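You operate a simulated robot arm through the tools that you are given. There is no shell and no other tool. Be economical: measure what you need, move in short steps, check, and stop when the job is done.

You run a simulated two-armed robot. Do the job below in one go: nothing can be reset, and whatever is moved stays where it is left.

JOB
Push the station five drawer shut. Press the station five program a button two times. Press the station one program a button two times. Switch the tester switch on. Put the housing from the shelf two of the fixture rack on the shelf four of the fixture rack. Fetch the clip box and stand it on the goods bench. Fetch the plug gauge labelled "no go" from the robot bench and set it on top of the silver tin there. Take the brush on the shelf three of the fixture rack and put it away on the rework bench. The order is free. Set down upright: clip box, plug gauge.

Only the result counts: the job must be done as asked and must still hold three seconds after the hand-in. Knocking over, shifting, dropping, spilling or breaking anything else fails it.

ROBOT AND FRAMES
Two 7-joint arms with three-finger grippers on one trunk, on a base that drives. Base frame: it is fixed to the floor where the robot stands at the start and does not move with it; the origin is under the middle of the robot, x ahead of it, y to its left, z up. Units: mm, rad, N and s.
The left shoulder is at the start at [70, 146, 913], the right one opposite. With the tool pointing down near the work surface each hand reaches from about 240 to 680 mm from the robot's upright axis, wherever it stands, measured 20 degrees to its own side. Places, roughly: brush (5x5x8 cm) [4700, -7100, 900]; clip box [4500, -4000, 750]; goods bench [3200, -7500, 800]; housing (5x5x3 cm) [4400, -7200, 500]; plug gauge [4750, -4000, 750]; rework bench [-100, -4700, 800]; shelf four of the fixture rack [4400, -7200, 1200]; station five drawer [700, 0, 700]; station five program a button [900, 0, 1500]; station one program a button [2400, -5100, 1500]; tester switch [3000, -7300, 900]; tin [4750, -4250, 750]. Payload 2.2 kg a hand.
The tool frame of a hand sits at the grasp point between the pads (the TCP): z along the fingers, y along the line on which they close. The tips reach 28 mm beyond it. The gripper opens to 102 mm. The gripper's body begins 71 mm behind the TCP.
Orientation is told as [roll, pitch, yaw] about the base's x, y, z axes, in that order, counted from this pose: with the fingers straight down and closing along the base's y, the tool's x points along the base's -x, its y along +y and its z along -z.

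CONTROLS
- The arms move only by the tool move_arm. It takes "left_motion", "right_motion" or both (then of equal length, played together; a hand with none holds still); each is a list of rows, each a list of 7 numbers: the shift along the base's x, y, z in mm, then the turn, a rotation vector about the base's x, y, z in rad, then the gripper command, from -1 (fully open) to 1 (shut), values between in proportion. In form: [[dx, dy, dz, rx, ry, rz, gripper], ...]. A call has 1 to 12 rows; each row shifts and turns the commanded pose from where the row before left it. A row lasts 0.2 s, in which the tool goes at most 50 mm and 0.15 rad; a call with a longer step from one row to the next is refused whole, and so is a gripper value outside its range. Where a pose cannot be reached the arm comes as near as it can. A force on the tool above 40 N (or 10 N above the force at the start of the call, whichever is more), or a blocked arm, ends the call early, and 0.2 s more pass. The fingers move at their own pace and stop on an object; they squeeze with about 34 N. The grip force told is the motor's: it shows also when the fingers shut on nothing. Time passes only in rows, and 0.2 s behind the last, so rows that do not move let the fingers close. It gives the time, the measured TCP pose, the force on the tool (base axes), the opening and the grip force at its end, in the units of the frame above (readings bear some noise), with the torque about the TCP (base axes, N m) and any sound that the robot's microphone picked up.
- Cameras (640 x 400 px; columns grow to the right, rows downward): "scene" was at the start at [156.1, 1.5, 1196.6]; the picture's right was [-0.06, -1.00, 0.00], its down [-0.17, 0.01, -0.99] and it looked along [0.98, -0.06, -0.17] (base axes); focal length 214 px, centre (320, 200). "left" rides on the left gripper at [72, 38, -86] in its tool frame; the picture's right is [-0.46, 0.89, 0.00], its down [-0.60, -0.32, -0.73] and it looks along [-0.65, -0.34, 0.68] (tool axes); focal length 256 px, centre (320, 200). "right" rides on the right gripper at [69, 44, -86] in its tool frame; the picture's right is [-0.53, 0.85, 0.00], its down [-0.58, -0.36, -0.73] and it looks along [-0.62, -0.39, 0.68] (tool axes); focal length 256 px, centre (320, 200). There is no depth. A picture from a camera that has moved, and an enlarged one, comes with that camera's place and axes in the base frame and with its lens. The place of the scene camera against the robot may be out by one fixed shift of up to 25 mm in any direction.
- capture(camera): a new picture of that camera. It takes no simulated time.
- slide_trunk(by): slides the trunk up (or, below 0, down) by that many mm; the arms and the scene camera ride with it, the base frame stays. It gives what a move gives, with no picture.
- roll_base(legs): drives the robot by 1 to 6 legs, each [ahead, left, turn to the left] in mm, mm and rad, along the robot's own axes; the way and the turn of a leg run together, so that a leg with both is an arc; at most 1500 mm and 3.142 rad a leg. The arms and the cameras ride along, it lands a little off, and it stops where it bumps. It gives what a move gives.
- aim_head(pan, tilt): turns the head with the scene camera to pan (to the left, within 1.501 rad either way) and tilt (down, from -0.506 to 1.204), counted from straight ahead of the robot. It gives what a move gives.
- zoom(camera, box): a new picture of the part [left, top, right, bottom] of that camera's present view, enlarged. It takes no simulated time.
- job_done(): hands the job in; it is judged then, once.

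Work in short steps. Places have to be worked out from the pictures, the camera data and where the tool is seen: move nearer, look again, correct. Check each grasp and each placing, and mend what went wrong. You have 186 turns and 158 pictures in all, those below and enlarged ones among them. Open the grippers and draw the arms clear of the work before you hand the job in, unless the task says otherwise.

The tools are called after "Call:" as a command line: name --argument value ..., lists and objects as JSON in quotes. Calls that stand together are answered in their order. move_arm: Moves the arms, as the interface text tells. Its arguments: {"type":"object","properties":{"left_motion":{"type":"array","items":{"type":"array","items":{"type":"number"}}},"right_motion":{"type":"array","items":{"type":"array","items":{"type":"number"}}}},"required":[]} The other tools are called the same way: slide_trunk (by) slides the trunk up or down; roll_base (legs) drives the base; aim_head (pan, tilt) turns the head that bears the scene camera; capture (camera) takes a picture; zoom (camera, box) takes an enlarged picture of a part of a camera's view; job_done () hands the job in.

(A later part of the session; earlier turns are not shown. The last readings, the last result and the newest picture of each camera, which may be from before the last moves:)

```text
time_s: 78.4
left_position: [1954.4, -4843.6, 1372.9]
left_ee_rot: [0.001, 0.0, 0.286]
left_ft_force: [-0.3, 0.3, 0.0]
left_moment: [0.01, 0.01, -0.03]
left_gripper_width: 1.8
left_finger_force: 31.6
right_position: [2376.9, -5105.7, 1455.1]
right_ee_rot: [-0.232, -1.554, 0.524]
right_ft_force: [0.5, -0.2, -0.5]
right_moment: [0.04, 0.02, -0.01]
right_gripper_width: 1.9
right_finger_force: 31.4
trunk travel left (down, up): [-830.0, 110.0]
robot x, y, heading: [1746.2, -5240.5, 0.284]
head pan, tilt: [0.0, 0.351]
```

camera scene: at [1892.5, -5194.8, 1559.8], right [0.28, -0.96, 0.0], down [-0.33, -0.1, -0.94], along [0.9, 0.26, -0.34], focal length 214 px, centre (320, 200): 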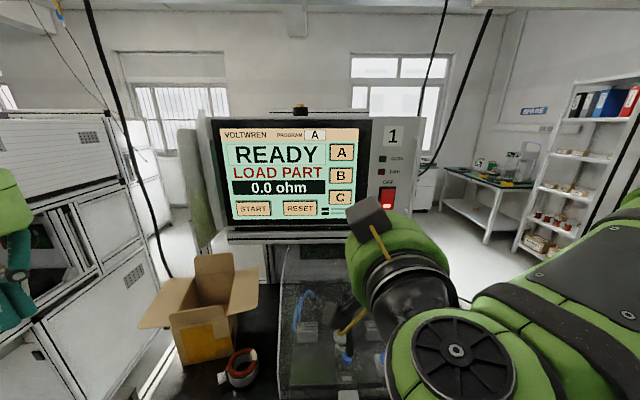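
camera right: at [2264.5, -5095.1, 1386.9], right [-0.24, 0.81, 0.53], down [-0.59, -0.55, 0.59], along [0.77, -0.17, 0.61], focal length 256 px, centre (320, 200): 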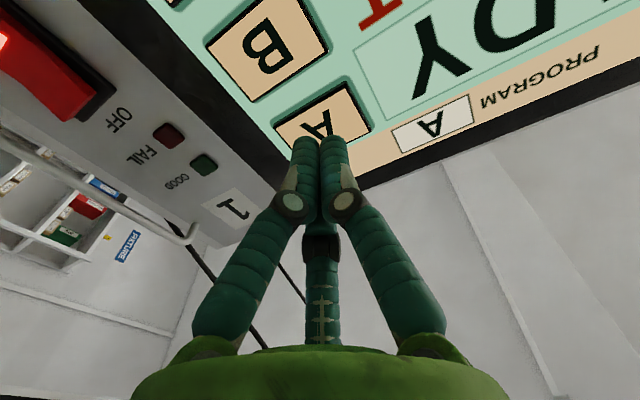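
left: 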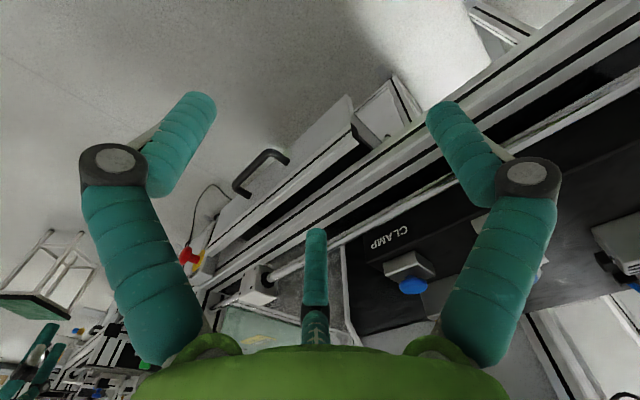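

Still free. A few more millimetres.

Call:
move_arm --right_motion '[[4, 1, 0, 0, 0, 0, 1], [4, 1, 0, 0, 0, 0, 1], [0, 0, 0, 0, 0, 0, 1]]'

Call:
capture --camera "right"

```text
time_s: 79.2
left_position: [1954.3, -4844.5, 1372.5]
left_ee_rot: [0.0, -0.002, 0.286]
left_ft_force: [-1.0, -0.2, 0.8]
left_moment: [0.0, 0.0, -0.02]
left_gripper_width: 2.2
left_finger_force: 31.2
right_position: [2384.3, -5104.9, 1454.3]
right_ee_rot: [-0.256, -1.554, 0.546]
right_ft_force: [-0.5, -0.4, 0.0]
right_moment: [0.0, -0.02, -0.02]
right_gripper_width: 1.9
right_finger_force: 31.8
trunk travel left (down, up): [-830.0, 110.0]
robot x, y, heading: [1744.0, -5241.4, 0.285]
head pan, tilt: [0.0, 0.351]
```

```text
128 pictures are left
camera right: at [2288.7, -5088.6, 1387.0], right [-0.24, 0.81, 0.53], down [-0.59, -0.55, 0.59], along [0.77, -0.17, 0.61], focal length 256 px, centre (320, 200)
```

right: 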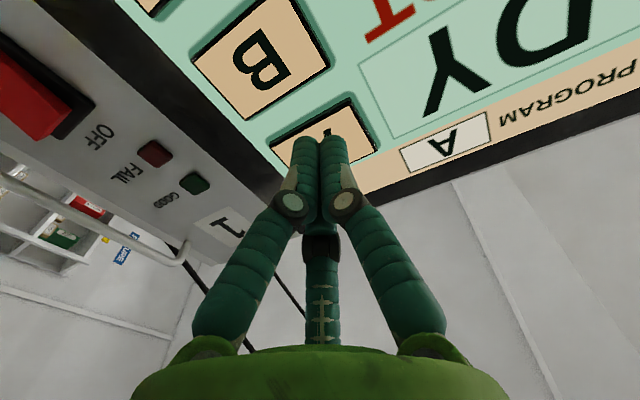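

Closer, on target. Continue 4 mm at a time.

Call:
move_arm --right_motion '[[4, 1, 0, 0, 0, 0, 1], [4, 1, 0, 0, 0, 0, 1], [4, 1, 0, 0, 0, 0, 1], [0, 0, 0, 0, 0, 0, 1]]'

```text
time_s: 80.2
left_position: [1953.5, -4843.6, 1372.4]
left_ee_rot: [0.001, -0.001, 0.287]
left_ft_force: [-0.2, 0.6, -0.9]
left_moment: [-0.01, 0.02, 0.01]
left_gripper_width: 2.0
left_finger_force: 31.7
right_position: [2395.9, -5101.5, 1452.8]
right_ee_rot: [-0.238, -1.555, 0.532]
right_ft_force: [0.2, -0.8, -0.1]
right_moment: [0.01, -0.02, 0.03]
right_gripper_width: 2.1
right_finger_force: 31.3
trunk travel left (down, up): [-830.0, 110.0]
robot x, y, heading: [1748.6, -5240.6, 0.289]
head pan, tilt: [0.0, 0.351]
```

Call:
move_arm --right_motion '[[4, 1, 0, 0, 0, 0, 1], [4, 1, 0, 0, 0, 0, 1], [0, 0, 0, 0, 0, 0, 1]]'

Call:
capture --camera "right"

```text
time_s: 81.0
left_position: [1953.6, -4843.7, 1373.3]
left_ee_rot: [-0.001, -0.002, 0.288]
left_ft_force: [0.9, -0.3, -0.6]
left_moment: [-0.02, -0.02, 0.02]
left_gripper_width: 2.0
left_finger_force: 31.9
right_position: [2404.4, -5099.8, 1453.6]
right_ee_rot: [-0.253, -1.555, 0.545]
right_ft_force: [-0.1, -0.6, 0.5]
right_moment: [0.01, 0.0, -0.02]
right_gripper_width: 2.1
right_finger_force: 31.7
trunk travel left (down, up): [-830.0, 110.0]
robot x, y, heading: [1746.0, -5241.0, 0.286]
head pan, tilt: [0.0, 0.351]
```

```text
127 pictures are left
camera right: at [2309.3, -5083.9, 1386.6], right [-0.24, 0.81, 0.53], down [-0.59, -0.55, 0.59], along [0.77, -0.17, 0.61], focal length 256 px, centre (320, 200)
```

right: 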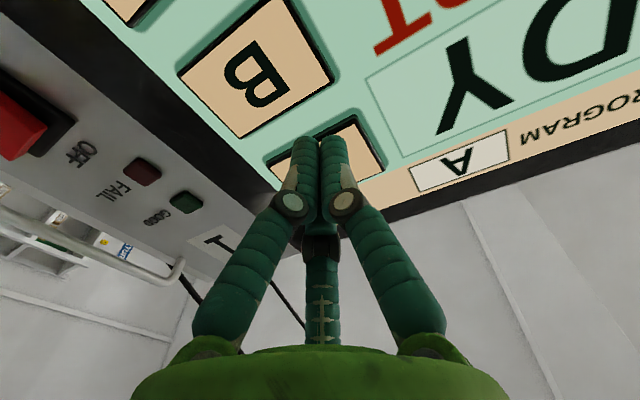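

The tip is a little low (towards B). I raise 7 mm and continue.

Call:
move_arm --right_motion '[[0, 0, 7, 0, 0, 0, 1], [4, 1, 0, 0, 0, 0, 1], [4, 1, 0, 0, 0, 0, 1], [0, 0, 0, 0, 0, 0, 1]]'

Call:
capture --camera "right"

```text
time_s: 82.0
left_position: [1953.6, -4843.8, 1372.7]
left_ee_rot: [-0.001, -0.002, 0.287]
left_ft_force: [-0.5, 0.2, -0.5]
left_moment: [0.01, 0.0, 0.01]
left_gripper_width: 2.1
left_finger_force: 31.4
right_position: [2412.4, -5097.7, 1461.1]
right_ee_rot: [-0.25, -1.556, 0.541]
right_ft_force: [-0.7, 0.5, -0.5]
right_moment: [-0.01, -0.02, -0.01]
right_gripper_width: 2.2
right_finger_force: 31.9
trunk travel left (down, up): [-830.0, 110.0]
robot x, y, heading: [1743.1, -5240.4, 0.282]
head pan, tilt: [0.0, 0.351]
```

```text
126 pictures are left
camera right: at [2316.6, -5081.7, 1393.8], right [-0.24, 0.81, 0.53], down [-0.59, -0.56, 0.59], along [0.77, -0.17, 0.61], focal length 256 px, centre (320, 200)
```

right: 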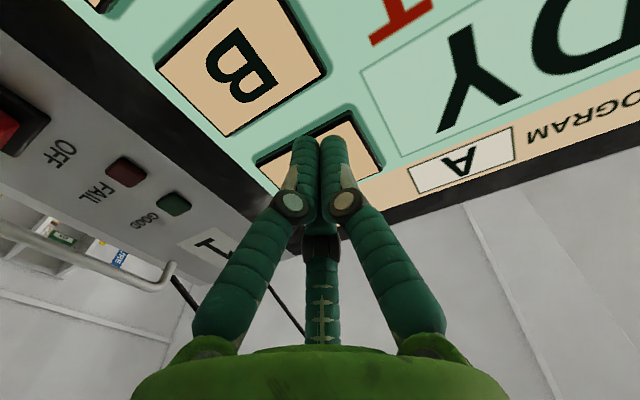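

Raise 5 mm more and press on.

Call:
move_arm --right_motion '[[0, 0, 5, 0, 0, 0, 1], [4, 1, 0, 0, 0, 0, 1], [4, 1, 0, 0, 0, 0, 1], [0, 0, 0, 0, 0, 0, 1]]'

Call:
capture --camera "right"

```text
time_s: 83.0
left_position: [1950.2, -4845.5, 1372.0]
left_ee_rot: [0.0, -0.005, 0.285]
left_ft_force: [0.1, 0.0, 0.2]
left_moment: [-0.04, 0.02, 0.01]
left_gripper_width: 2.3
left_finger_force: 31.6
right_position: [2416.2, -5096.9, 1468.8]
right_ee_rot: [-0.298, -1.557, 0.59]
right_ft_force: [-10.7, -2.9, -5.3]
right_moment: [-0.03, -0.02, 0.05]
right_gripper_width: 6.0
right_finger_force: 31.7
trunk travel left (down, up): [-830.0, 110.0]
robot x, y, heading: [1744.0, -5241.4, 0.287]
head pan, tilt: [0.0, 0.351]
heard: click
```

```text
125 pictures are left
camera right: at [2320.9, -5080.6, 1400.3], right [-0.24, 0.81, 0.53], down [-0.59, -0.56, 0.59], along [0.77, -0.17, 0.61], focal length 256 px, centre (320, 200)
```

right: 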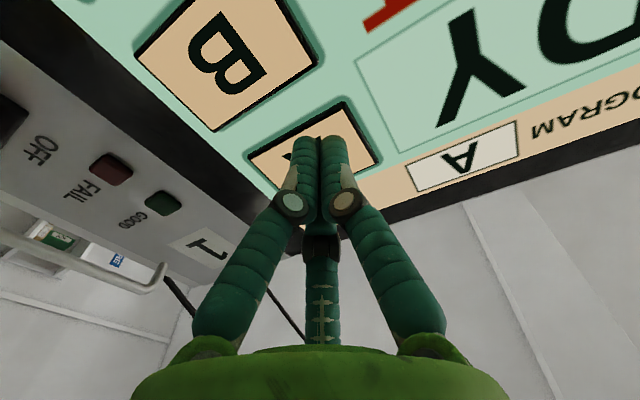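

Click one. Release by 20 mm, then press again.

Call:
move_arm --right_motion '[[-10, -3, 0, 0, 0, 0, 1], [-10, -3, 0, 0, 0, 0, 1], [0, 0, 0, 0, 0, 0, 1], [0, 0, 0, 0, 0, 0, 1]]'

Call:
move_arm --right_motion '[[10, 3, 0, 0, 0, 0, 1], [4, 1, 0, 0, 0, 0, 1], [4, 1, 0, 0, 0, 0, 1], [2, 1, 0, 0, 0, 0, 1], [0, 0, 0, 0, 0, 0, 1]]'

Call:
capture --camera "right"

```text
time_s: 84.0
left_position: [1955.7, -4842.8, 1372.1]
left_ee_rot: [-0.001, -0.001, 0.287]
left_ft_force: [-0.3, 0.3, 0.1]
left_moment: [0.0, 0.05, 0.01]
left_gripper_width: 1.9
left_finger_force: 31.8
right_position: [2402.1, -5101.9, 1465.6]
right_ee_rot: [-0.218, -1.556, 0.508]
right_ft_force: [-0.6, -0.1, 0.5]
right_moment: [-0.03, 0.01, 0.01]
right_gripper_width: 2.0
right_finger_force: 31.3
trunk travel left (down, up): [-830.0, 110.0]
robot x, y, heading: [1745.3, -5240.9, 0.286]
head pan, tilt: [0.0, 0.351]
```

```text
time_s: 85.2
left_position: [1951.2, -4845.6, 1373.9]
left_ee_rot: [0.0, -0.004, 0.286]
left_ft_force: [-1.2, -0.3, 1.0]
left_moment: [0.01, -0.01, -0.03]
left_gripper_width: 2.1
left_finger_force: 31.1
right_position: [2416.8, -5095.6, 1466.7]
right_ee_rot: [-0.284, -1.557, 0.574]
right_ft_force: [-11.1, -4.2, -5.7]
right_moment: [-0.06, 0.03, 0.02]
right_gripper_width: 6.1
right_finger_force: 31.5
trunk travel left (down, up): [-830.0, 110.0]
robot x, y, heading: [1746.8, -5238.3, 0.285]
head pan, tilt: [0.0, 0.351]
heard: click
```

```text
124 pictures are left
camera right: at [2321.1, -5080.9, 1399.7], right [-0.24, 0.81, 0.53], down [-0.59, -0.56, 0.59], along [0.77, -0.17, 0.61], focal length 256 px, centre (320, 200)
```

right: 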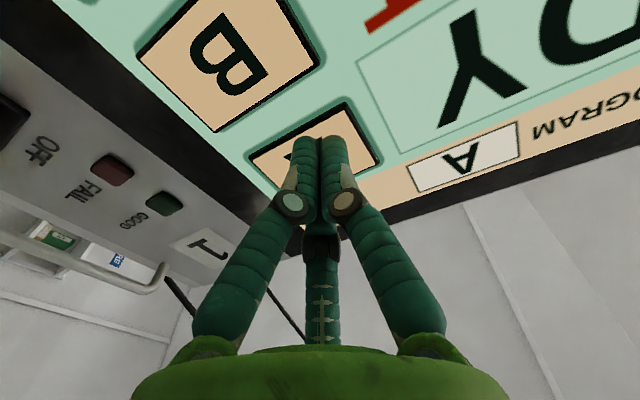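

Both presses done. Draw back and back the base away, then turn the hand back to pointing down.

Call:
move_arm --right_motion '[[-28, -8, 0, 0, 0, 0, 1], [-45, -14, 0, 0, 0, 0, 1], [-45, -14, 0, 0, 0, 0, 1], [-45, -14, 0, 0, 0, 0, 1], [-40, -12, 0, 0, 0, 0, 1]]'

Call:
roll_base --legs '[[-500, 0, 0]]'

Call:
move_arm --right_motion '[[0, -20, 0, -0.0405, 0.137, 0, 1], [0, -20, 0, -0.0405, 0.137, 0, 1], [0, -20, 0, -0.0405, 0.137, 0, 1], [0, -20, 0, -0.0405, 0.137, 0, 1], [0, -20, 0, -0.0405, 0.137, 0, 1], [0, -20, 0, -0.0405, 0.137, 0, 1], [0, -20, 0, -0.0405, 0.137, 0, 1], [0, -20, 0, -0.0405, 0.137, 0, 1], [0, 0, 0, -0.0405, 0.137, 0, 1], [0, 0, 0, -0.0405, 0.137, 0, 1], [0, 0, 0, -0.0405, 0.137, 0, 1]]'

Call:
aim_head --pan -0.7 --tilt 0.35

Call:
capture --camera "scene"

```text
time_s: 86.4
left_position: [1953.2, -4843.8, 1374.3]
left_ee_rot: [0.001, -0.003, 0.287]
left_ft_force: [-0.9, -0.4, -0.6]
left_moment: [-0.01, -0.04, 0.0]
left_gripper_width: 1.8
left_finger_force: 31.8
right_position: [2215.7, -5157.8, 1466.5]
right_ee_rot: [-0.244, -1.559, 0.533]
right_ft_force: [-0.4, 0.3, 0.4]
right_moment: [-0.02, 0.03, -0.01]
right_gripper_width: 2.2
right_finger_force: 31.3
trunk travel left (down, up): [-830.0, 110.0]
robot x, y, heading: [1744.7, -5238.5, 0.286]
head pan, tilt: [0.0, 0.351]
```

```text
time_s: 89.4
left_position: [1475.2, -4984.9, 1371.6]
left_ee_rot: [-0.001, 0.002, 0.286]
left_ft_force: [0.0, 0.4, 0.0]
left_moment: [-0.01, 0.02, 0.01]
left_gripper_width: 2.2
left_finger_force: 31.4
right_position: [1740.3, -5297.9, 1464.8]
right_ee_rot: [-0.214, -1.552, 0.507]
right_ft_force: [0.2, -0.1, -0.1]
right_moment: [-0.01, -0.02, 0.03]
right_gripper_width: 2.3
right_finger_force: 31.6
trunk travel left (down, up): [-830.0, 110.0]
robot x, y, heading: [1263.6, -5379.5, 0.288]
head pan, tilt: [0.0, 0.351]
```

```text
time_s: 91.8
left_position: [1472.1, -4982.5, 1372.1]
left_ee_rot: [-0.001, 0.002, 0.287]
left_ft_force: [-0.4, -0.7, -0.9]
left_moment: [0.0, -0.02, -0.02]
left_gripper_width: 2.0
left_finger_force: 31.5
right_position: [1736.8, -5455.3, 1465.0]
right_ee_rot: [0.008, 0.013, 0.293]
right_ft_force: [-0.1, -0.4, -0.3]
right_moment: [-0.04, 0.01, 0.0]
right_gripper_width: 2.2
right_finger_force: 31.3
trunk travel left (down, up): [-830.0, 110.0]
robot x, y, heading: [1264.6, -5380.9, 0.284]
head pan, tilt: [0.0, 0.351]
```

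```text
time_s: 92.8
left_position: [1473.8, -4984.8, 1371.6]
left_ee_rot: [0.001, 0.0, 0.288]
left_ft_force: [1.1, 0.7, -0.4]
left_moment: [0.0, 0.0, -0.01]
left_gripper_width: 2.0
left_finger_force: 31.7
right_position: [1737.7, -5457.3, 1463.6]
right_ee_rot: [0.007, 0.015, 0.29]
right_ft_force: [-0.1, 0.5, 0.0]
right_moment: [-0.01, -0.03, 0.02]
right_gripper_width: 2.2
right_finger_force: 31.6
trunk travel left (down, up): [-830.0, 110.0]
robot x, y, heading: [1264.3, -5378.2, 0.287]
head pan, tilt: [-0.7, 0.351]
```

```text
123 pictures are left
camera scene: at [1411.6, -5398.6, 1559.4], right [-0.4, -0.92, 0.0], down [-0.32, 0.14, -0.94], along [0.86, -0.38, -0.34], focal length 214 px, centre (320, 200)
```

scene: 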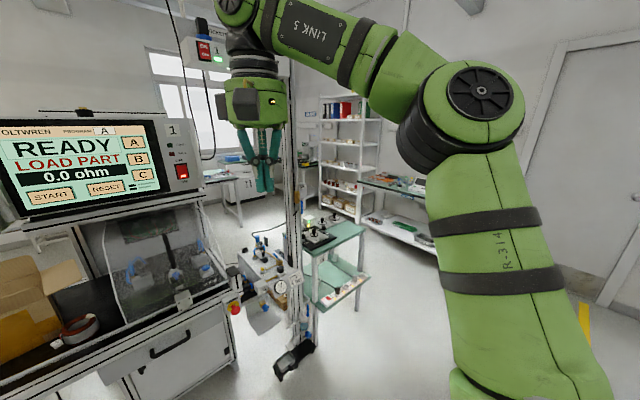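

Next the tester on the goods bench side. I move right into the open floor and turn toward the far wall to view the goods bench and rack.

Call:
roll_base --legs '[[100, -1100, 0], [0, 0, -1.2]]'

Call:
slide_trunk --by -250

Call:
aim_head --pan 0.4 --tilt 0.35

Call:
capture --camera "scene"

```text
time_s: 101.4
left_position: [2118.3, -6445.0, 1372.0]
left_ee_rot: [-0.002, 0.0, -0.9]
left_ft_force: [0.0, 0.0, -0.3]
left_moment: [-0.01, 0.0, 0.0]
left_gripper_width: 2.2
left_finger_force: 31.5
right_position: [1778.1, -6867.0, 1465.8]
right_ee_rot: [0.004, 0.015, -0.898]
right_ft_force: [-1.2, 0.4, 0.1]
right_moment: [-0.01, -0.01, -0.01]
right_gripper_width: 2.0
right_finger_force: 30.8
trunk travel left (down, up): [-830.0, 110.0]
robot x, y, heading: [1672.3, -6398.2, -0.903]
head pan, tilt: [-0.7, 0.351]
```

```text
time_s: 104.0
left_position: [2117.9, -6445.6, 1123.4]
left_ee_rot: [0.0, 0.0, -0.902]
left_ft_force: [-1.8, -0.4, 0.3]
left_moment: [-0.02, 0.03, 0.01]
left_gripper_width: 2.2
left_finger_force: 31.1
right_position: [1778.3, -6867.0, 1214.8]
right_ee_rot: [0.008, 0.016, -0.898]
right_ft_force: [-1.0, -0.1, -1.0]
right_moment: [-0.01, 0.01, -0.03]
right_gripper_width: 1.7
right_finger_force: 31.6
trunk travel left (down, up): [-580.0, 360.0]
robot x, y, heading: [1670.9, -6395.9, -0.901]
head pan, tilt: [-0.7, 0.351]
```

```text
time_s: 105.3
left_position: [2117.5, -6445.6, 1121.0]
left_ee_rot: [0.001, 0.001, -0.898]
left_ft_force: [-0.8, 0.8, 0.7]
left_moment: [0.01, -0.02, 0.03]
left_gripper_width: 1.9
left_finger_force: 31.7
right_position: [1777.0, -6866.8, 1214.8]
right_ee_rot: [0.006, 0.016, -0.897]
right_ft_force: [0.0, 1.1, 0.3]
right_moment: [0.01, 0.03, 0.01]
right_gripper_width: 2.0
right_finger_force: 31.0
trunk travel left (down, up): [-580.0, 360.0]
robot x, y, heading: [1669.9, -6399.9, -0.899]
head pan, tilt: [0.4, 0.351]
```

```text
122 pictures are left
camera scene: at [1796.7, -6477.3, 1309.4], right [-0.48, -0.88, 0.0], down [-0.3, 0.17, -0.94], along [0.82, -0.45, -0.34], focal length 214 px, centre (320, 200)
```

scene: 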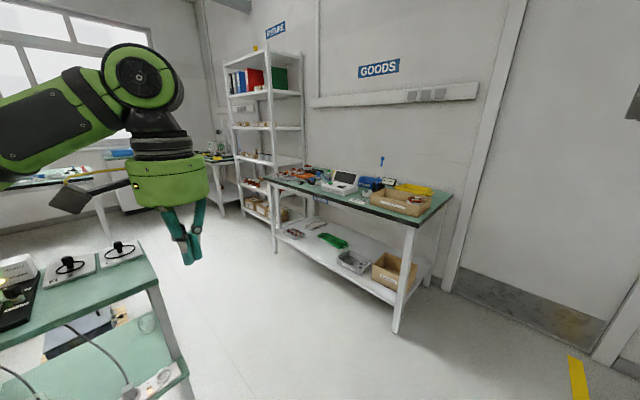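

The goods bench spans roughly (2470,-7420)–(3750,-6990) along its front. I zoom in on its top and the rack.

Call:
zoom --camera "scene" --box '[250, 140, 450, 265]'

Call:
zoom --camera "scene" --box '[200, 30, 340, 230]'

```text
3.20 times, centred on (350, 202) of scene
camera zoom: at [1796.7, -6477.3, 1309.4], right [-0.48, -0.88, 0.0], down [-0.3, 0.17, -0.94], along [0.82, -0.45, -0.34], focal length 686 px, centre (224, 192)
```

zoom: 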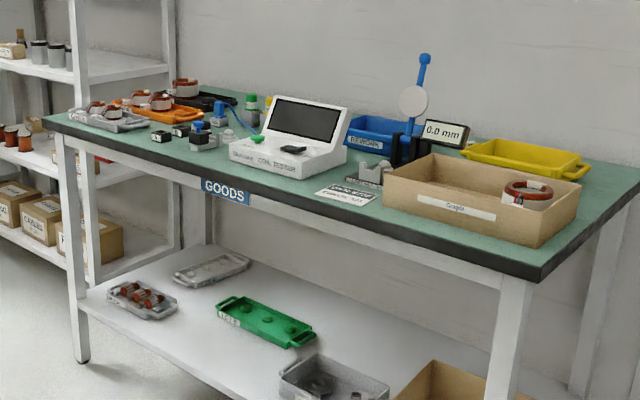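

```text
2.00 times, centred on (270, 130) of scene
camera zoom: at [1796.7, -6477.3, 1309.4], right [-0.48, -0.88, 0.0], down [-0.3, 0.17, -0.94], along [0.82, -0.45, -0.34], focal length 429 px, centre (420, 340)
```

zoom: 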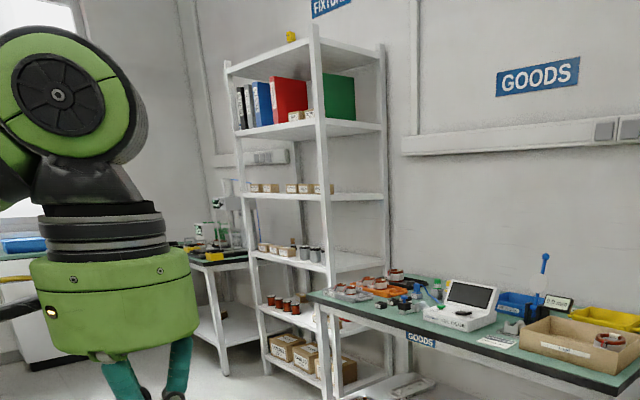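

The "COIL TESTER" with a black rocker is at ≈ (2985,-7300). I'll turn square to the bench and drive into the space in front of it, staying clear of the green cart.

Call:
roll_base --legs '[[0, 0, -0.388], [588, 589, 0], [137, 612, 0]]'

Call:
aim_head --pan 0.0 --tilt 0.7

Call:
capture --camera "scene"

```text
time_s: 114.0
left_position: [3419.0, -6971.0, 1122.4]
left_ee_rot: [0.0, 0.0, -1.293]
left_ft_force: [0.6, 0.7, -0.6]
left_moment: [-0.01, 0.03, 0.01]
left_gripper_width: 2.2
left_finger_force: 31.5
right_position: [2944.3, -7230.9, 1215.4]
right_ee_rot: [0.006, 0.016, -1.287]
right_ft_force: [0.7, 0.2, 0.4]
right_moment: [-0.01, 0.0, -0.02]
right_gripper_width: 2.3
right_finger_force: 31.0
trunk travel left (down, up): [-580.0, 360.0]
robot x, y, heading: [3025.9, -6760.1, -1.294]
head pan, tilt: [0.4, 0.351]
```

```text
time_s: 114.9
left_position: [3418.7, -6971.1, 1121.9]
left_ee_rot: [0.0, 0.001, -1.29]
left_ft_force: [0.3, -0.4, -0.4]
left_moment: [0.04, -0.02, 0.0]
left_gripper_width: 2.1
left_finger_force: 31.7
right_position: [2944.6, -7230.9, 1214.8]
right_ee_rot: [0.007, 0.017, -1.288]
right_ft_force: [0.6, 0.0, -0.4]
right_moment: [0.0, 0.03, 0.02]
right_gripper_width: 1.9
right_finger_force: 31.3
trunk travel left (down, up): [-580.0, 360.0]
robot x, y, heading: [3027.9, -6759.3, -1.295]
head pan, tilt: [0.0, 0.7]
```

```text
119 pictures are left
camera scene: at [3074.4, -6882.0, 1278.1], right [-0.96, -0.28, 0.0], down [-0.18, 0.62, -0.77], along [0.21, -0.74, -0.64], focal length 214 px, centre (320, 200)
```

scene: 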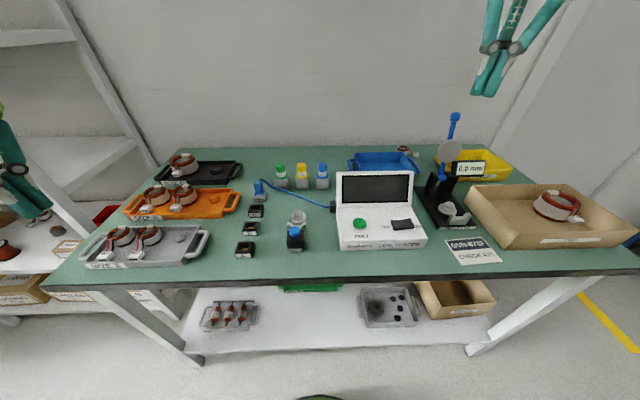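

I zoom on the tester's panel.

Call:
zoom --camera "scene" --box '[320, 160, 450, 260]'

Call:
capture --camera "right"

```text
4.00 times, centred on (385, 210) of scene
camera zoom: at [3074.4, -6882.0, 1278.1], right [-0.96, -0.28, 0.0], down [-0.18, 0.62, -0.77], along [0.21, -0.74, -0.64], focal length 858 px, centre (60, 160)
```

zoom: 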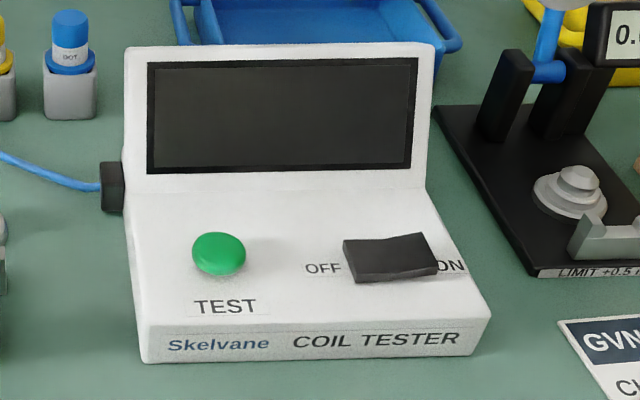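

```text
117 pictures are left
camera right: at [2967.4, -7155.1, 1303.2], right [0.96, -0.28, 0.0], down [-0.19, -0.67, 0.72], along [-0.2, -0.69, -0.69], focal length 256 px, centre (320, 200)
```

right: 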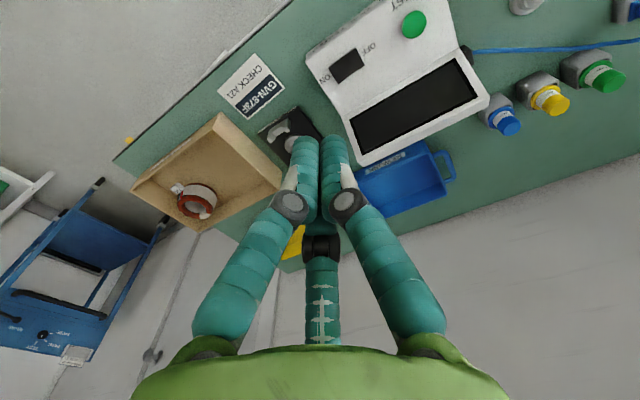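

OFF is left, ON right; the left end is now down, so I must press the right end, at ≈ (2955,-7296,900). I bring the shut right fingers above it.

Call:
move_arm --right_motion '[[2, -13, -45, 0, 0, 0, 1], [2, -13, -45, 0, 0, 0, 1], [2, -13, -45, 0, 0, 0, 1], [2, -13, -45, 0, 0, 0, 1], [2, -13, -45, 0, 0, 0, 1], [0, 0, 0, 0, 0, 0, 1]]'

Call:
capture --camera "right"

Call:
zoom --camera "scene" --box '[300, 130, 480, 260]'

```text
time_s: 116.3
left_position: [3419.4, -6971.4, 1123.0]
left_ee_rot: [0.001, -0.001, -1.291]
left_ft_force: [0.6, -0.1, -0.1]
left_moment: [-0.04, -0.01, 0.01]
left_gripper_width: 2.2
left_finger_force: 31.5
right_position: [2954.4, -7295.6, 989.7]
right_ee_rot: [0.007, 0.015, -1.289]
right_ft_force: [0.8, 0.6, 0.1]
right_moment: [0.01, -0.03, 0.02]
right_gripper_width: 2.0
right_finger_force: 31.4
trunk travel left (down, up): [-580.0, 360.0]
robot x, y, heading: [3025.8, -6758.6, -1.294]
head pan, tilt: [0.0, 0.7]
```

```text
116 pictures are left
camera right: at [2976.9, -7220.3, 1076.9], right [0.96, -0.28, 0.0], down [-0.19, -0.67, 0.72], along [-0.2, -0.69, -0.69], focal length 256 px, centre (320, 200)
```

right: 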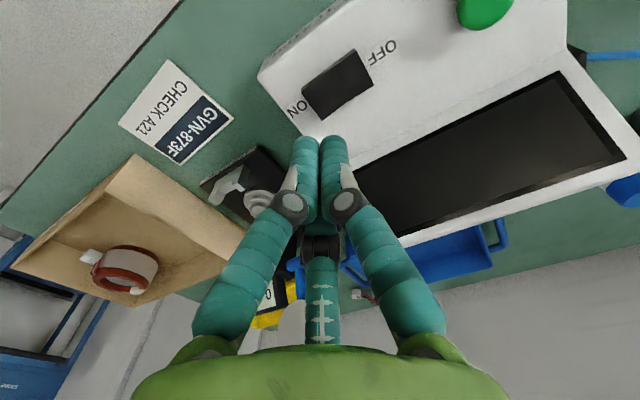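

```text
3.08 times, centred on (390, 195) of scene
camera zoom: at [3074.5, -6881.1, 1278.2], right [-0.96, -0.28, 0.0], down [-0.18, 0.62, -0.77], along [0.21, -0.74, -0.64], focal length 660 px, centre (105, 215)
```

zoom: 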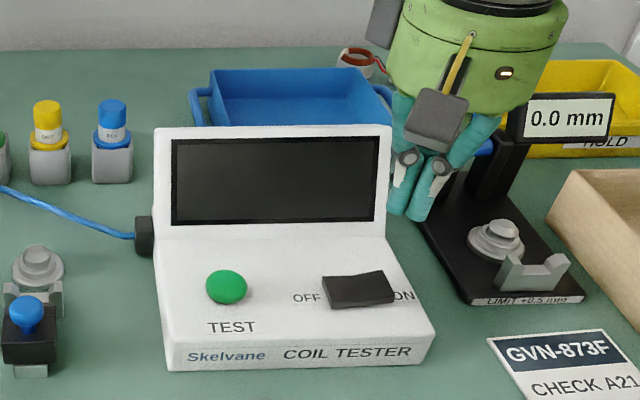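

The fingertip pair is almost directly above the ON end. I lower 40 mm and check.

Call:
move_arm --right_motion '[[0, 0, -20, 0, 0, 0, 1], [0, 0, -15, 0, 0, 0, 1], [0, 0, 0, 0, 0, 0, 1]]'

Call:
capture --camera "right"

Call:
zoom --camera "scene" --box '[340, 160, 440, 240]'

```text
time_s: 117.1
left_position: [3419.9, -6971.0, 1121.6]
left_ee_rot: [-0.001, -0.001, -1.292]
left_ft_force: [-0.1, -0.6, 0.1]
left_moment: [0.02, 0.0, 0.03]
left_gripper_width: 2.1
left_finger_force: 31.4
right_position: [2955.0, -7295.8, 953.7]
right_ee_rot: [0.006, 0.016, -1.287]
right_ft_force: [-0.5, -0.1, -0.4]
right_moment: [-0.01, 0.01, 0.02]
right_gripper_width: 1.8
right_finger_force: 31.4
trunk travel left (down, up): [-580.0, 360.0]
robot x, y, heading: [3024.4, -6761.4, -1.294]
head pan, tilt: [0.0, 0.7]
```

```text
114 pictures are left
camera right: at [2977.3, -7220.2, 1042.5], right [0.96, -0.28, 0.0], down [-0.19, -0.67, 0.72], along [-0.2, -0.69, -0.69], focal length 256 px, centre (320, 200)
```

right: 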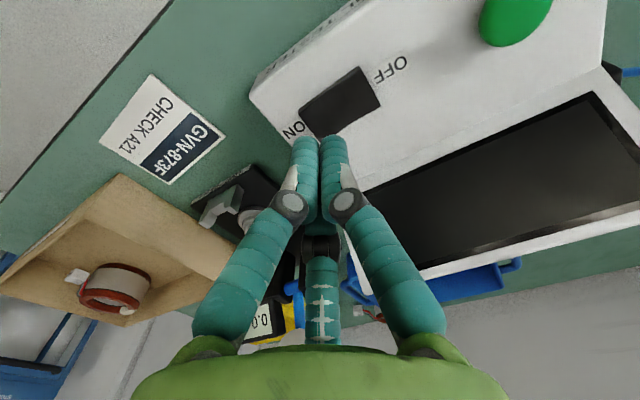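

```text
5.00 times, centred on (390, 200) of scene
camera zoom: at [3074.5, -6882.0, 1278.1], right [-0.96, -0.28, 0.0], down [-0.18, 0.62, -0.77], along [0.21, -0.74, -0.64], focal length 1072 px, centre (-30, 200)
```

zoom: 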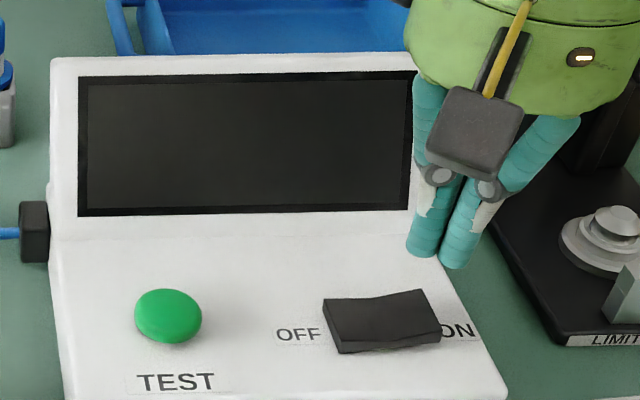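

Height is still uncertain; lower another 15 mm with a slight shift forward and left-right unchanged, watching force.

Call:
move_arm --right_motion '[[0, -4, -15, 0, 0, 0, 1], [0, 0, -8, 0, 0, 0, 1], [0, 0, 0, 0, 0, 0, 1]]'

Call:
zoom --camera "right" --box '[240, 50, 400, 150]'

Call:
zoom --camera "scene" --box '[340, 160, 440, 240]'

```text
time_s: 117.9
left_position: [3419.4, -6971.2, 1123.0]
left_ee_rot: [0.001, -0.001, -1.292]
left_ft_force: [-0.4, -0.4, 0.1]
left_moment: [-0.01, -0.01, 0.03]
left_gripper_width: 2.3
left_finger_force: 31.3
right_position: [2954.6, -7300.6, 931.8]
right_ee_rot: [0.006, 0.017, -1.289]
right_ft_force: [0.4, 0.0, 0.2]
right_moment: [0.0, -0.01, -0.01]
right_gripper_width: 2.1
right_finger_force: 31.3
trunk travel left (down, up): [-580.0, 360.0]
robot x, y, heading: [3027.4, -6759.2, -1.291]
head pan, tilt: [0.0, 0.7]
```

```text
4.00 times, centred on (320, 100) of right
camera zoom: at [2977.0, -7224.1, 1019.7], right [0.96, -0.28, 0.0], down [-0.19, -0.67, 0.72], along [-0.2, -0.69, -0.69], focal length 1024 px, centre (320, 600)
```

zoom: 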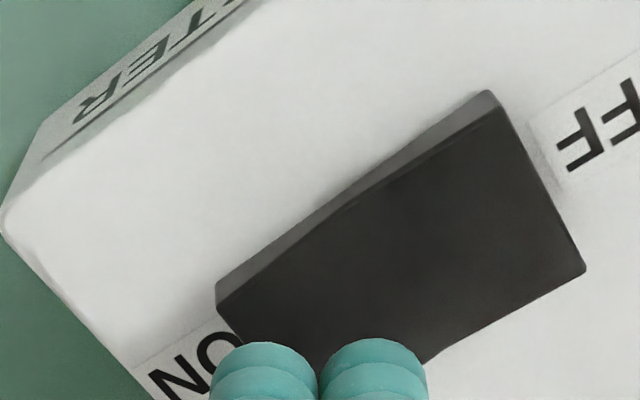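

```text
5.00 times, centred on (390, 200) of scene
camera zoom: at [3074.4, -6882.0, 1278.1], right [-0.96, -0.28, 0.0], down [-0.18, 0.62, -0.76], along [0.21, -0.74, -0.64], focal length 1072 px, centre (-30, 200)
```

zoom: 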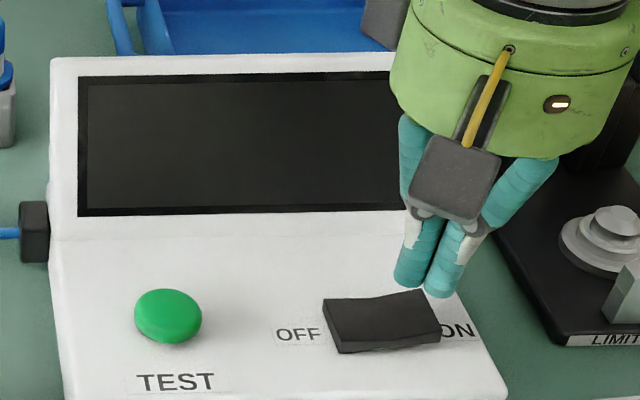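

The tips are over the ON end in both views. I go down in 4 mm steps until it clicks.

Call:
move_arm --right_motion '[[0, 0, -5, 0, 0, 0, 1], [0, 0, -5, 0, 0, 0, 1], [0, 0, -4, 0, 0, 0, 1], [0, 0, -4, 0, 0, 0, 1], [0, 0, 0, 0, 0, 0, 1]]'

Call:
zoom --camera "scene" --box '[340, 160, 440, 240]'

Call:
zoom --camera "right" --box '[240, 50, 400, 150]'

```text
time_s: 119.1
left_position: [3419.1, -6971.7, 1122.3]
left_ee_rot: [0.001, 0.0, -1.292]
left_ft_force: [-0.3, -0.2, -0.8]
left_moment: [-0.01, 0.02, 0.01]
left_gripper_width: 1.9
left_finger_force: 31.3
right_position: [2954.3, -7300.0, 914.7]
right_ee_rot: [0.007, 0.015, -1.287]
right_ft_force: [-0.5, 0.1, -0.3]
right_moment: [0.0, 0.01, -0.01]
right_gripper_width: 2.2
right_finger_force: 30.7
trunk travel left (down, up): [-580.0, 360.0]
robot x, y, heading: [3025.4, -6760.4, -1.291]
head pan, tilt: [0.0, 0.7]
```

```text
5.00 times, centred on (390, 200) of scene
camera zoom: at [3074.4, -6882.0, 1278.1], right [-0.96, -0.28, 0.0], down [-0.18, 0.62, -0.77], along [0.21, -0.74, -0.64], focal length 1072 px, centre (-30, 200)
```

zoom: 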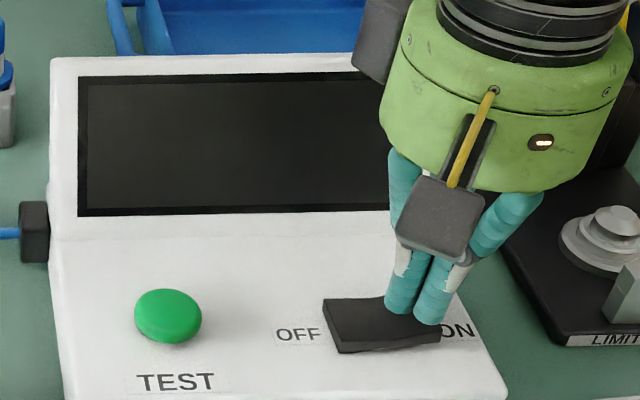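

```text
4.00 times, centred on (320, 100) of right
camera zoom: at [2977.0, -7224.1, 1002.0], right [0.96, -0.28, 0.0], down [-0.19, -0.67, 0.72], along [-0.2, -0.69, -0.69], focal length 1024 px, centre (320, 600)
```

zoom: 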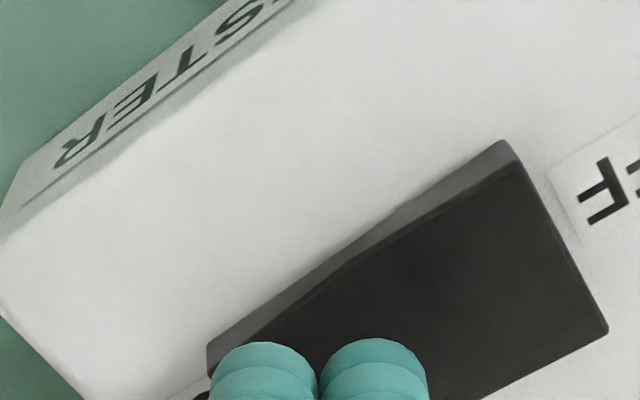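

Still free; I shift 5 mm outward to stay on the ON half and keep lowering.

Call:
move_arm --right_motion '[[-5, -1, 0, 0, 0, 0, 1], [0, 0, -4, 0, 0, 0, 1], [0, 0, -4, 0, 0, 0, 1], [0, 0, -4, 0, 0, 0, 1], [0, 0, 0, 0, 0, 0, 1]]'

Call:
zoom --camera "scene" --box '[340, 160, 440, 240]'

```text
time_s: 120.3
left_position: [3419.4, -6970.9, 1122.1]
left_ee_rot: [0.0, 0.002, -1.291]
left_ft_force: [-0.1, 0.1, -0.2]
left_moment: [0.0, 0.02, -0.02]
left_gripper_width: 2.2
left_finger_force: 31.2
right_position: [2949.0, -7300.0, 901.8]
right_ee_rot: [0.007, 0.015, -1.289]
right_ft_force: [-1.2, 0.0, 2.0]
right_moment: [0.0, 0.01, -0.01]
right_gripper_width: 2.2
right_finger_force: 31.3
trunk travel left (down, up): [-580.0, 360.0]
robot x, y, heading: [3022.2, -6761.1, -1.288]
head pan, tilt: [0.0, 0.7]
```

```text
5.00 times, centred on (390, 200) of scene
camera zoom: at [3074.3, -6881.9, 1278.1], right [-0.96, -0.28, 0.0], down [-0.18, 0.62, -0.77], along [0.21, -0.74, -0.64], focal length 1072 px, centre (-30, 200)
```

zoom: 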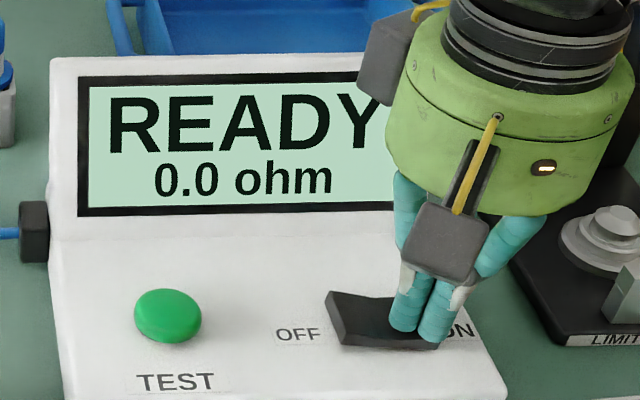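

The display shows READY: switch is on. I lift clear and look left toward the rack.

Call:
move_arm --right_motion '[[0, 0, 45, 0, 0, 0, 1], [0, 5, 45, 0, 0, 0, 1], [0, 10, 45, 0, 0, 0, 1], [0, 20, 45, 0, 0, 0, 1], [0, 20, 45, 0, 0, 0, 1], [0, 20, 40, 0, 0, 0, 1]]'

Call:
aim_head --pan 1.1 --tilt 0.35

Call:
capture --camera "scene"

```text
time_s: 121.7
left_position: [3419.6, -6969.3, 1123.0]
left_ee_rot: [0.0, -0.003, -1.291]
left_ft_force: [0.7, -0.3, 0.3]
left_moment: [-0.02, 0.06, -0.01]
left_gripper_width: 2.1
left_finger_force: 31.5
right_position: [2950.3, -7222.8, 1169.5]
right_ee_rot: [0.005, 0.016, -1.288]
right_ft_force: [-0.1, -0.5, -0.6]
right_moment: [-0.06, 0.02, -0.01]
right_gripper_width: 2.2
right_finger_force: 31.3
trunk travel left (down, up): [-580.0, 360.0]
robot x, y, heading: [3023.1, -6760.6, -1.289]
head pan, tilt: [0.0, 0.7]
```

```text
time_s: 123.0
left_position: [3420.4, -6971.9, 1122.1]
left_ee_rot: [0.0, 0.001, -1.292]
left_ft_force: [-0.2, -0.3, 0.0]
left_moment: [-0.02, -0.02, 0.0]
left_gripper_width: 2.2
left_finger_force: 31.4
right_position: [2950.5, -7226.2, 1166.1]
right_ee_rot: [0.008, 0.015, -1.287]
right_ft_force: [-0.3, 0.2, -0.8]
right_moment: [0.02, 0.0, 0.0]
right_gripper_width: 2.0
right_finger_force: 31.3
trunk travel left (down, up): [-580.0, 360.0]
robot x, y, heading: [3023.0, -6759.4, -1.295]
head pan, tilt: [1.1, 0.351]
```

```text
107 pictures are left
camera scene: at [3142.3, -6818.4, 1309.4], right [-0.19, -0.98, 0.0], down [-0.34, 0.07, -0.94], along [0.92, -0.18, -0.34], focal length 214 px, centre (320, 200)
```

scene: 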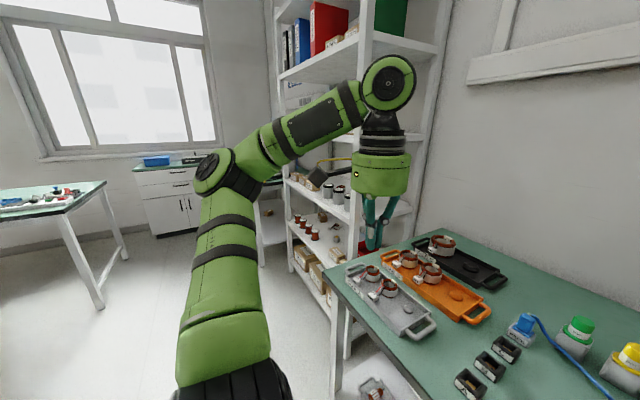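

The rack front runs from (4036,-7150) to (4855,-6882), parallel to the bench. I strafe to a spot ~750 mm in front of it.

Call:
roll_base --legs '[[-106, 0, 0], [0, 1293, 0]]'

Call:
aim_head --pan 0.0 --tilt 0.55

Call:
capture --camera "scene"

```text
time_s: 130.4
left_position: [4645.5, -6496.7, 1122.8]
left_ee_rot: [-0.001, 0.0, -1.281]
left_ft_force: [-0.1, -0.3, 0.2]
left_moment: [0.0, -0.01, -0.04]
left_gripper_width: 2.3
left_finger_force: 31.6
right_position: [4178.9, -6758.0, 1167.2]
right_ee_rot: [0.007, 0.017, -1.276]
right_ft_force: [0.1, -0.2, 0.2]
right_moment: [-0.03, -0.01, 0.0]
right_gripper_width: 2.0
right_finger_force: 31.3
trunk travel left (down, up): [-580.0, 360.0]
robot x, y, heading: [4245.8, -6287.3, -1.28]
head pan, tilt: [1.1, 0.351]
```

```text
time_s: 131.7
left_position: [4645.4, -6496.9, 1122.0]
left_ee_rot: [0.001, 0.0, -1.279]
left_ft_force: [-0.6, 1.2, 0.0]
left_moment: [-0.06, -0.04, -0.01]
left_gripper_width: 2.0
left_finger_force: 31.3
right_position: [4180.2, -6757.6, 1168.4]
right_ee_rot: [0.008, 0.016, -1.276]
right_ft_force: [0.9, 0.8, 0.2]
right_moment: [-0.03, -0.01, 0.02]
right_gripper_width: 2.0
right_finger_force: 31.6
trunk travel left (down, up): [-580.0, 360.0]
robot x, y, heading: [4249.2, -6290.4, -1.278]
head pan, tilt: [0.0, 0.55]
```

```text
106 pictures are left
camera scene: at [4300.7, -6416.5, 1291.2], right [-0.96, -0.29, 0.0], down [-0.15, 0.5, -0.85], along [0.25, -0.82, -0.52], focal length 214 px, centre (320, 200)
```

scene: 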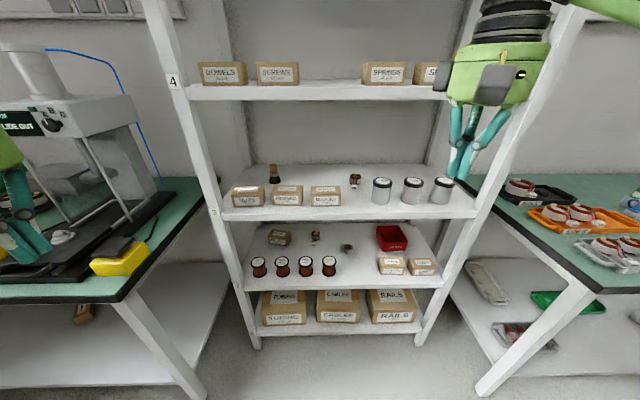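

Shelf labels are visible (4 at the DOWELS shelf). I zoom on shelves 3/2 and 4.

Call:
zoom --camera "scene" --box '[200, 150, 480, 290]'

Call:
zoom --camera "scene" --box '[150, 30, 470, 230]'

```text
2.29 times, centred on (340, 220) of scene
camera zoom: at [4300.7, -6416.5, 1291.2], right [-0.96, -0.29, 0.0], down [-0.15, 0.5, -0.85], along [0.25, -0.82, -0.52], focal length 490 px, centre (274, 154)
```

zoom: 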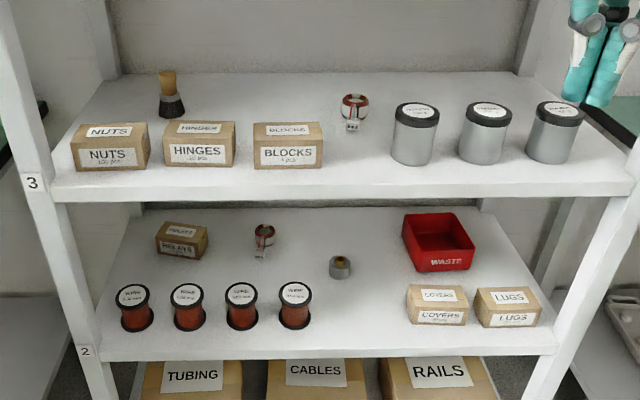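

```text
2.00 times, centred on (310, 130) of scene
camera zoom: at [4300.7, -6416.5, 1291.2], right [-0.96, -0.29, 0.0], down [-0.15, 0.5, -0.85], along [0.25, -0.82, -0.52], focal length 429 px, centre (340, 340)
```

zoom: 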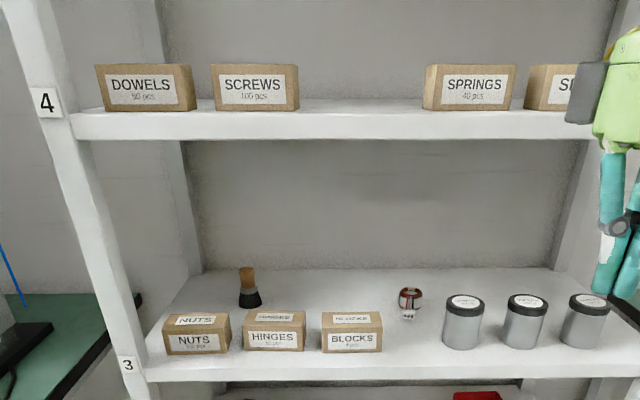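

Housing = small grey part on shelf 2 at ≈ (4393,-7230,500); brush on shelf 3 at ≈ (4754,-7194). I lower the trunk for shelf 2 and move slightly right and nearer.

Call:
slide_trunk --by -430

Call:
roll_base --legs '[[150, -90, 0]]'

Call:
aim_head --pan 0.0 --tilt 0.4

Call:
capture --camera "scene"

```text
refused: -430 is not a number from -400 to 400
```

```text
time_s: 133.2
left_position: [4602.4, -6663.8, 1122.7]
left_ee_rot: [0.0, -0.004, -1.277]
left_ft_force: [0.9, 0.5, -0.3]
left_moment: [0.04, 0.02, 0.02]
left_gripper_width: 2.1
left_finger_force: 30.7
right_position: [4137.9, -6925.2, 1169.6]
right_ee_rot: [0.006, 0.016, -1.276]
right_ft_force: [-0.5, 0.6, -0.5]
right_moment: [0.04, -0.03, 0.0]
right_gripper_width: 1.9
right_finger_force: 30.9
trunk travel left (down, up): [-580.0, 360.0]
robot x, y, heading: [4203.7, -6457.7, -1.28]
head pan, tilt: [0.0, 0.55]
```

```text
time_s: 133.9
left_position: [4603.7, -6664.8, 1122.3]
left_ee_rot: [0.0, 0.0, -1.278]
left_ft_force: [1.0, -0.5, 0.6]
left_moment: [0.01, 0.0, -0.02]
left_gripper_width: 2.3
left_finger_force: 31.6
right_position: [4137.7, -6927.0, 1167.3]
right_ee_rot: [0.007, 0.016, -1.274]
right_ft_force: [-0.2, 0.2, -0.1]
right_moment: [0.01, 0.0, 0.0]
right_gripper_width: 2.1
right_finger_force: 31.9
trunk travel left (down, up): [-580.0, 360.0]
robot x, y, heading: [4203.4, -6460.2, -1.277]
head pan, tilt: [0.0, 0.4]
```

```text
103 pictures are left
camera scene: at [4258.7, -6588.7, 1304.8], right [-0.96, -0.29, 0.0], down [-0.11, 0.37, -0.92], along [0.27, -0.88, -0.39], focal length 214 px, centre (320, 200)
```

scene: 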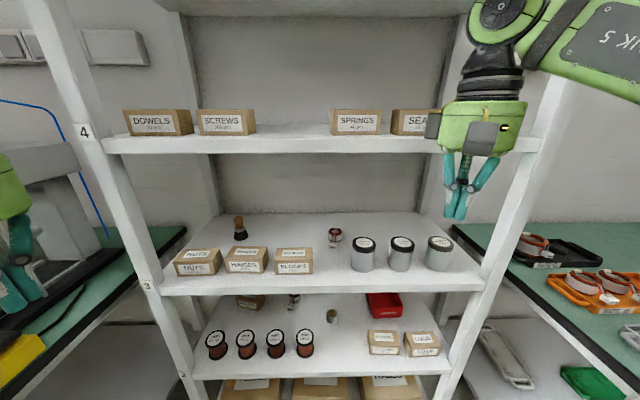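

Trunk slide is limited to 400 per call. Before lowering I check where the left elbow is relative to the left bench.

Call:
aim_head --pan 0.9 --tilt 0.6

Call:
capture --camera "scene"

```text
time_s: 135.1
left_position: [4602.5, -6665.2, 1121.7]
left_ee_rot: [0.0, 0.0, -1.277]
left_ft_force: [0.1, 0.4, 0.3]
left_moment: [0.0, 0.0, -0.02]
left_gripper_width: 1.7
left_finger_force: 31.2
right_position: [4136.2, -6925.0, 1167.8]
right_ee_rot: [0.007, 0.015, -1.274]
right_ft_force: [-0.4, 0.0, -0.1]
right_moment: [-0.01, -0.01, 0.02]
right_gripper_width: 2.2
right_finger_force: 31.6
trunk travel left (down, up): [-580.0, 360.0]
robot x, y, heading: [4201.9, -6456.8, -1.273]
head pan, tilt: [0.901, 0.6]
```

```text
102 pictures are left
camera scene: at [4314.2, -6532.1, 1286.7], right [-0.37, -0.93, 0.0], down [-0.52, 0.21, -0.83], along [0.77, -0.3, -0.56], focal length 214 px, centre (320, 200)
```

scene: 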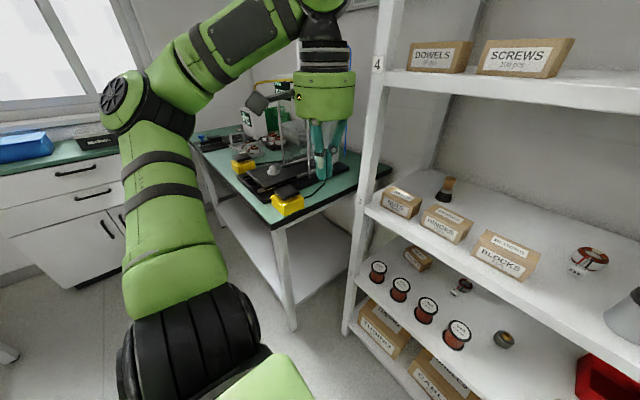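

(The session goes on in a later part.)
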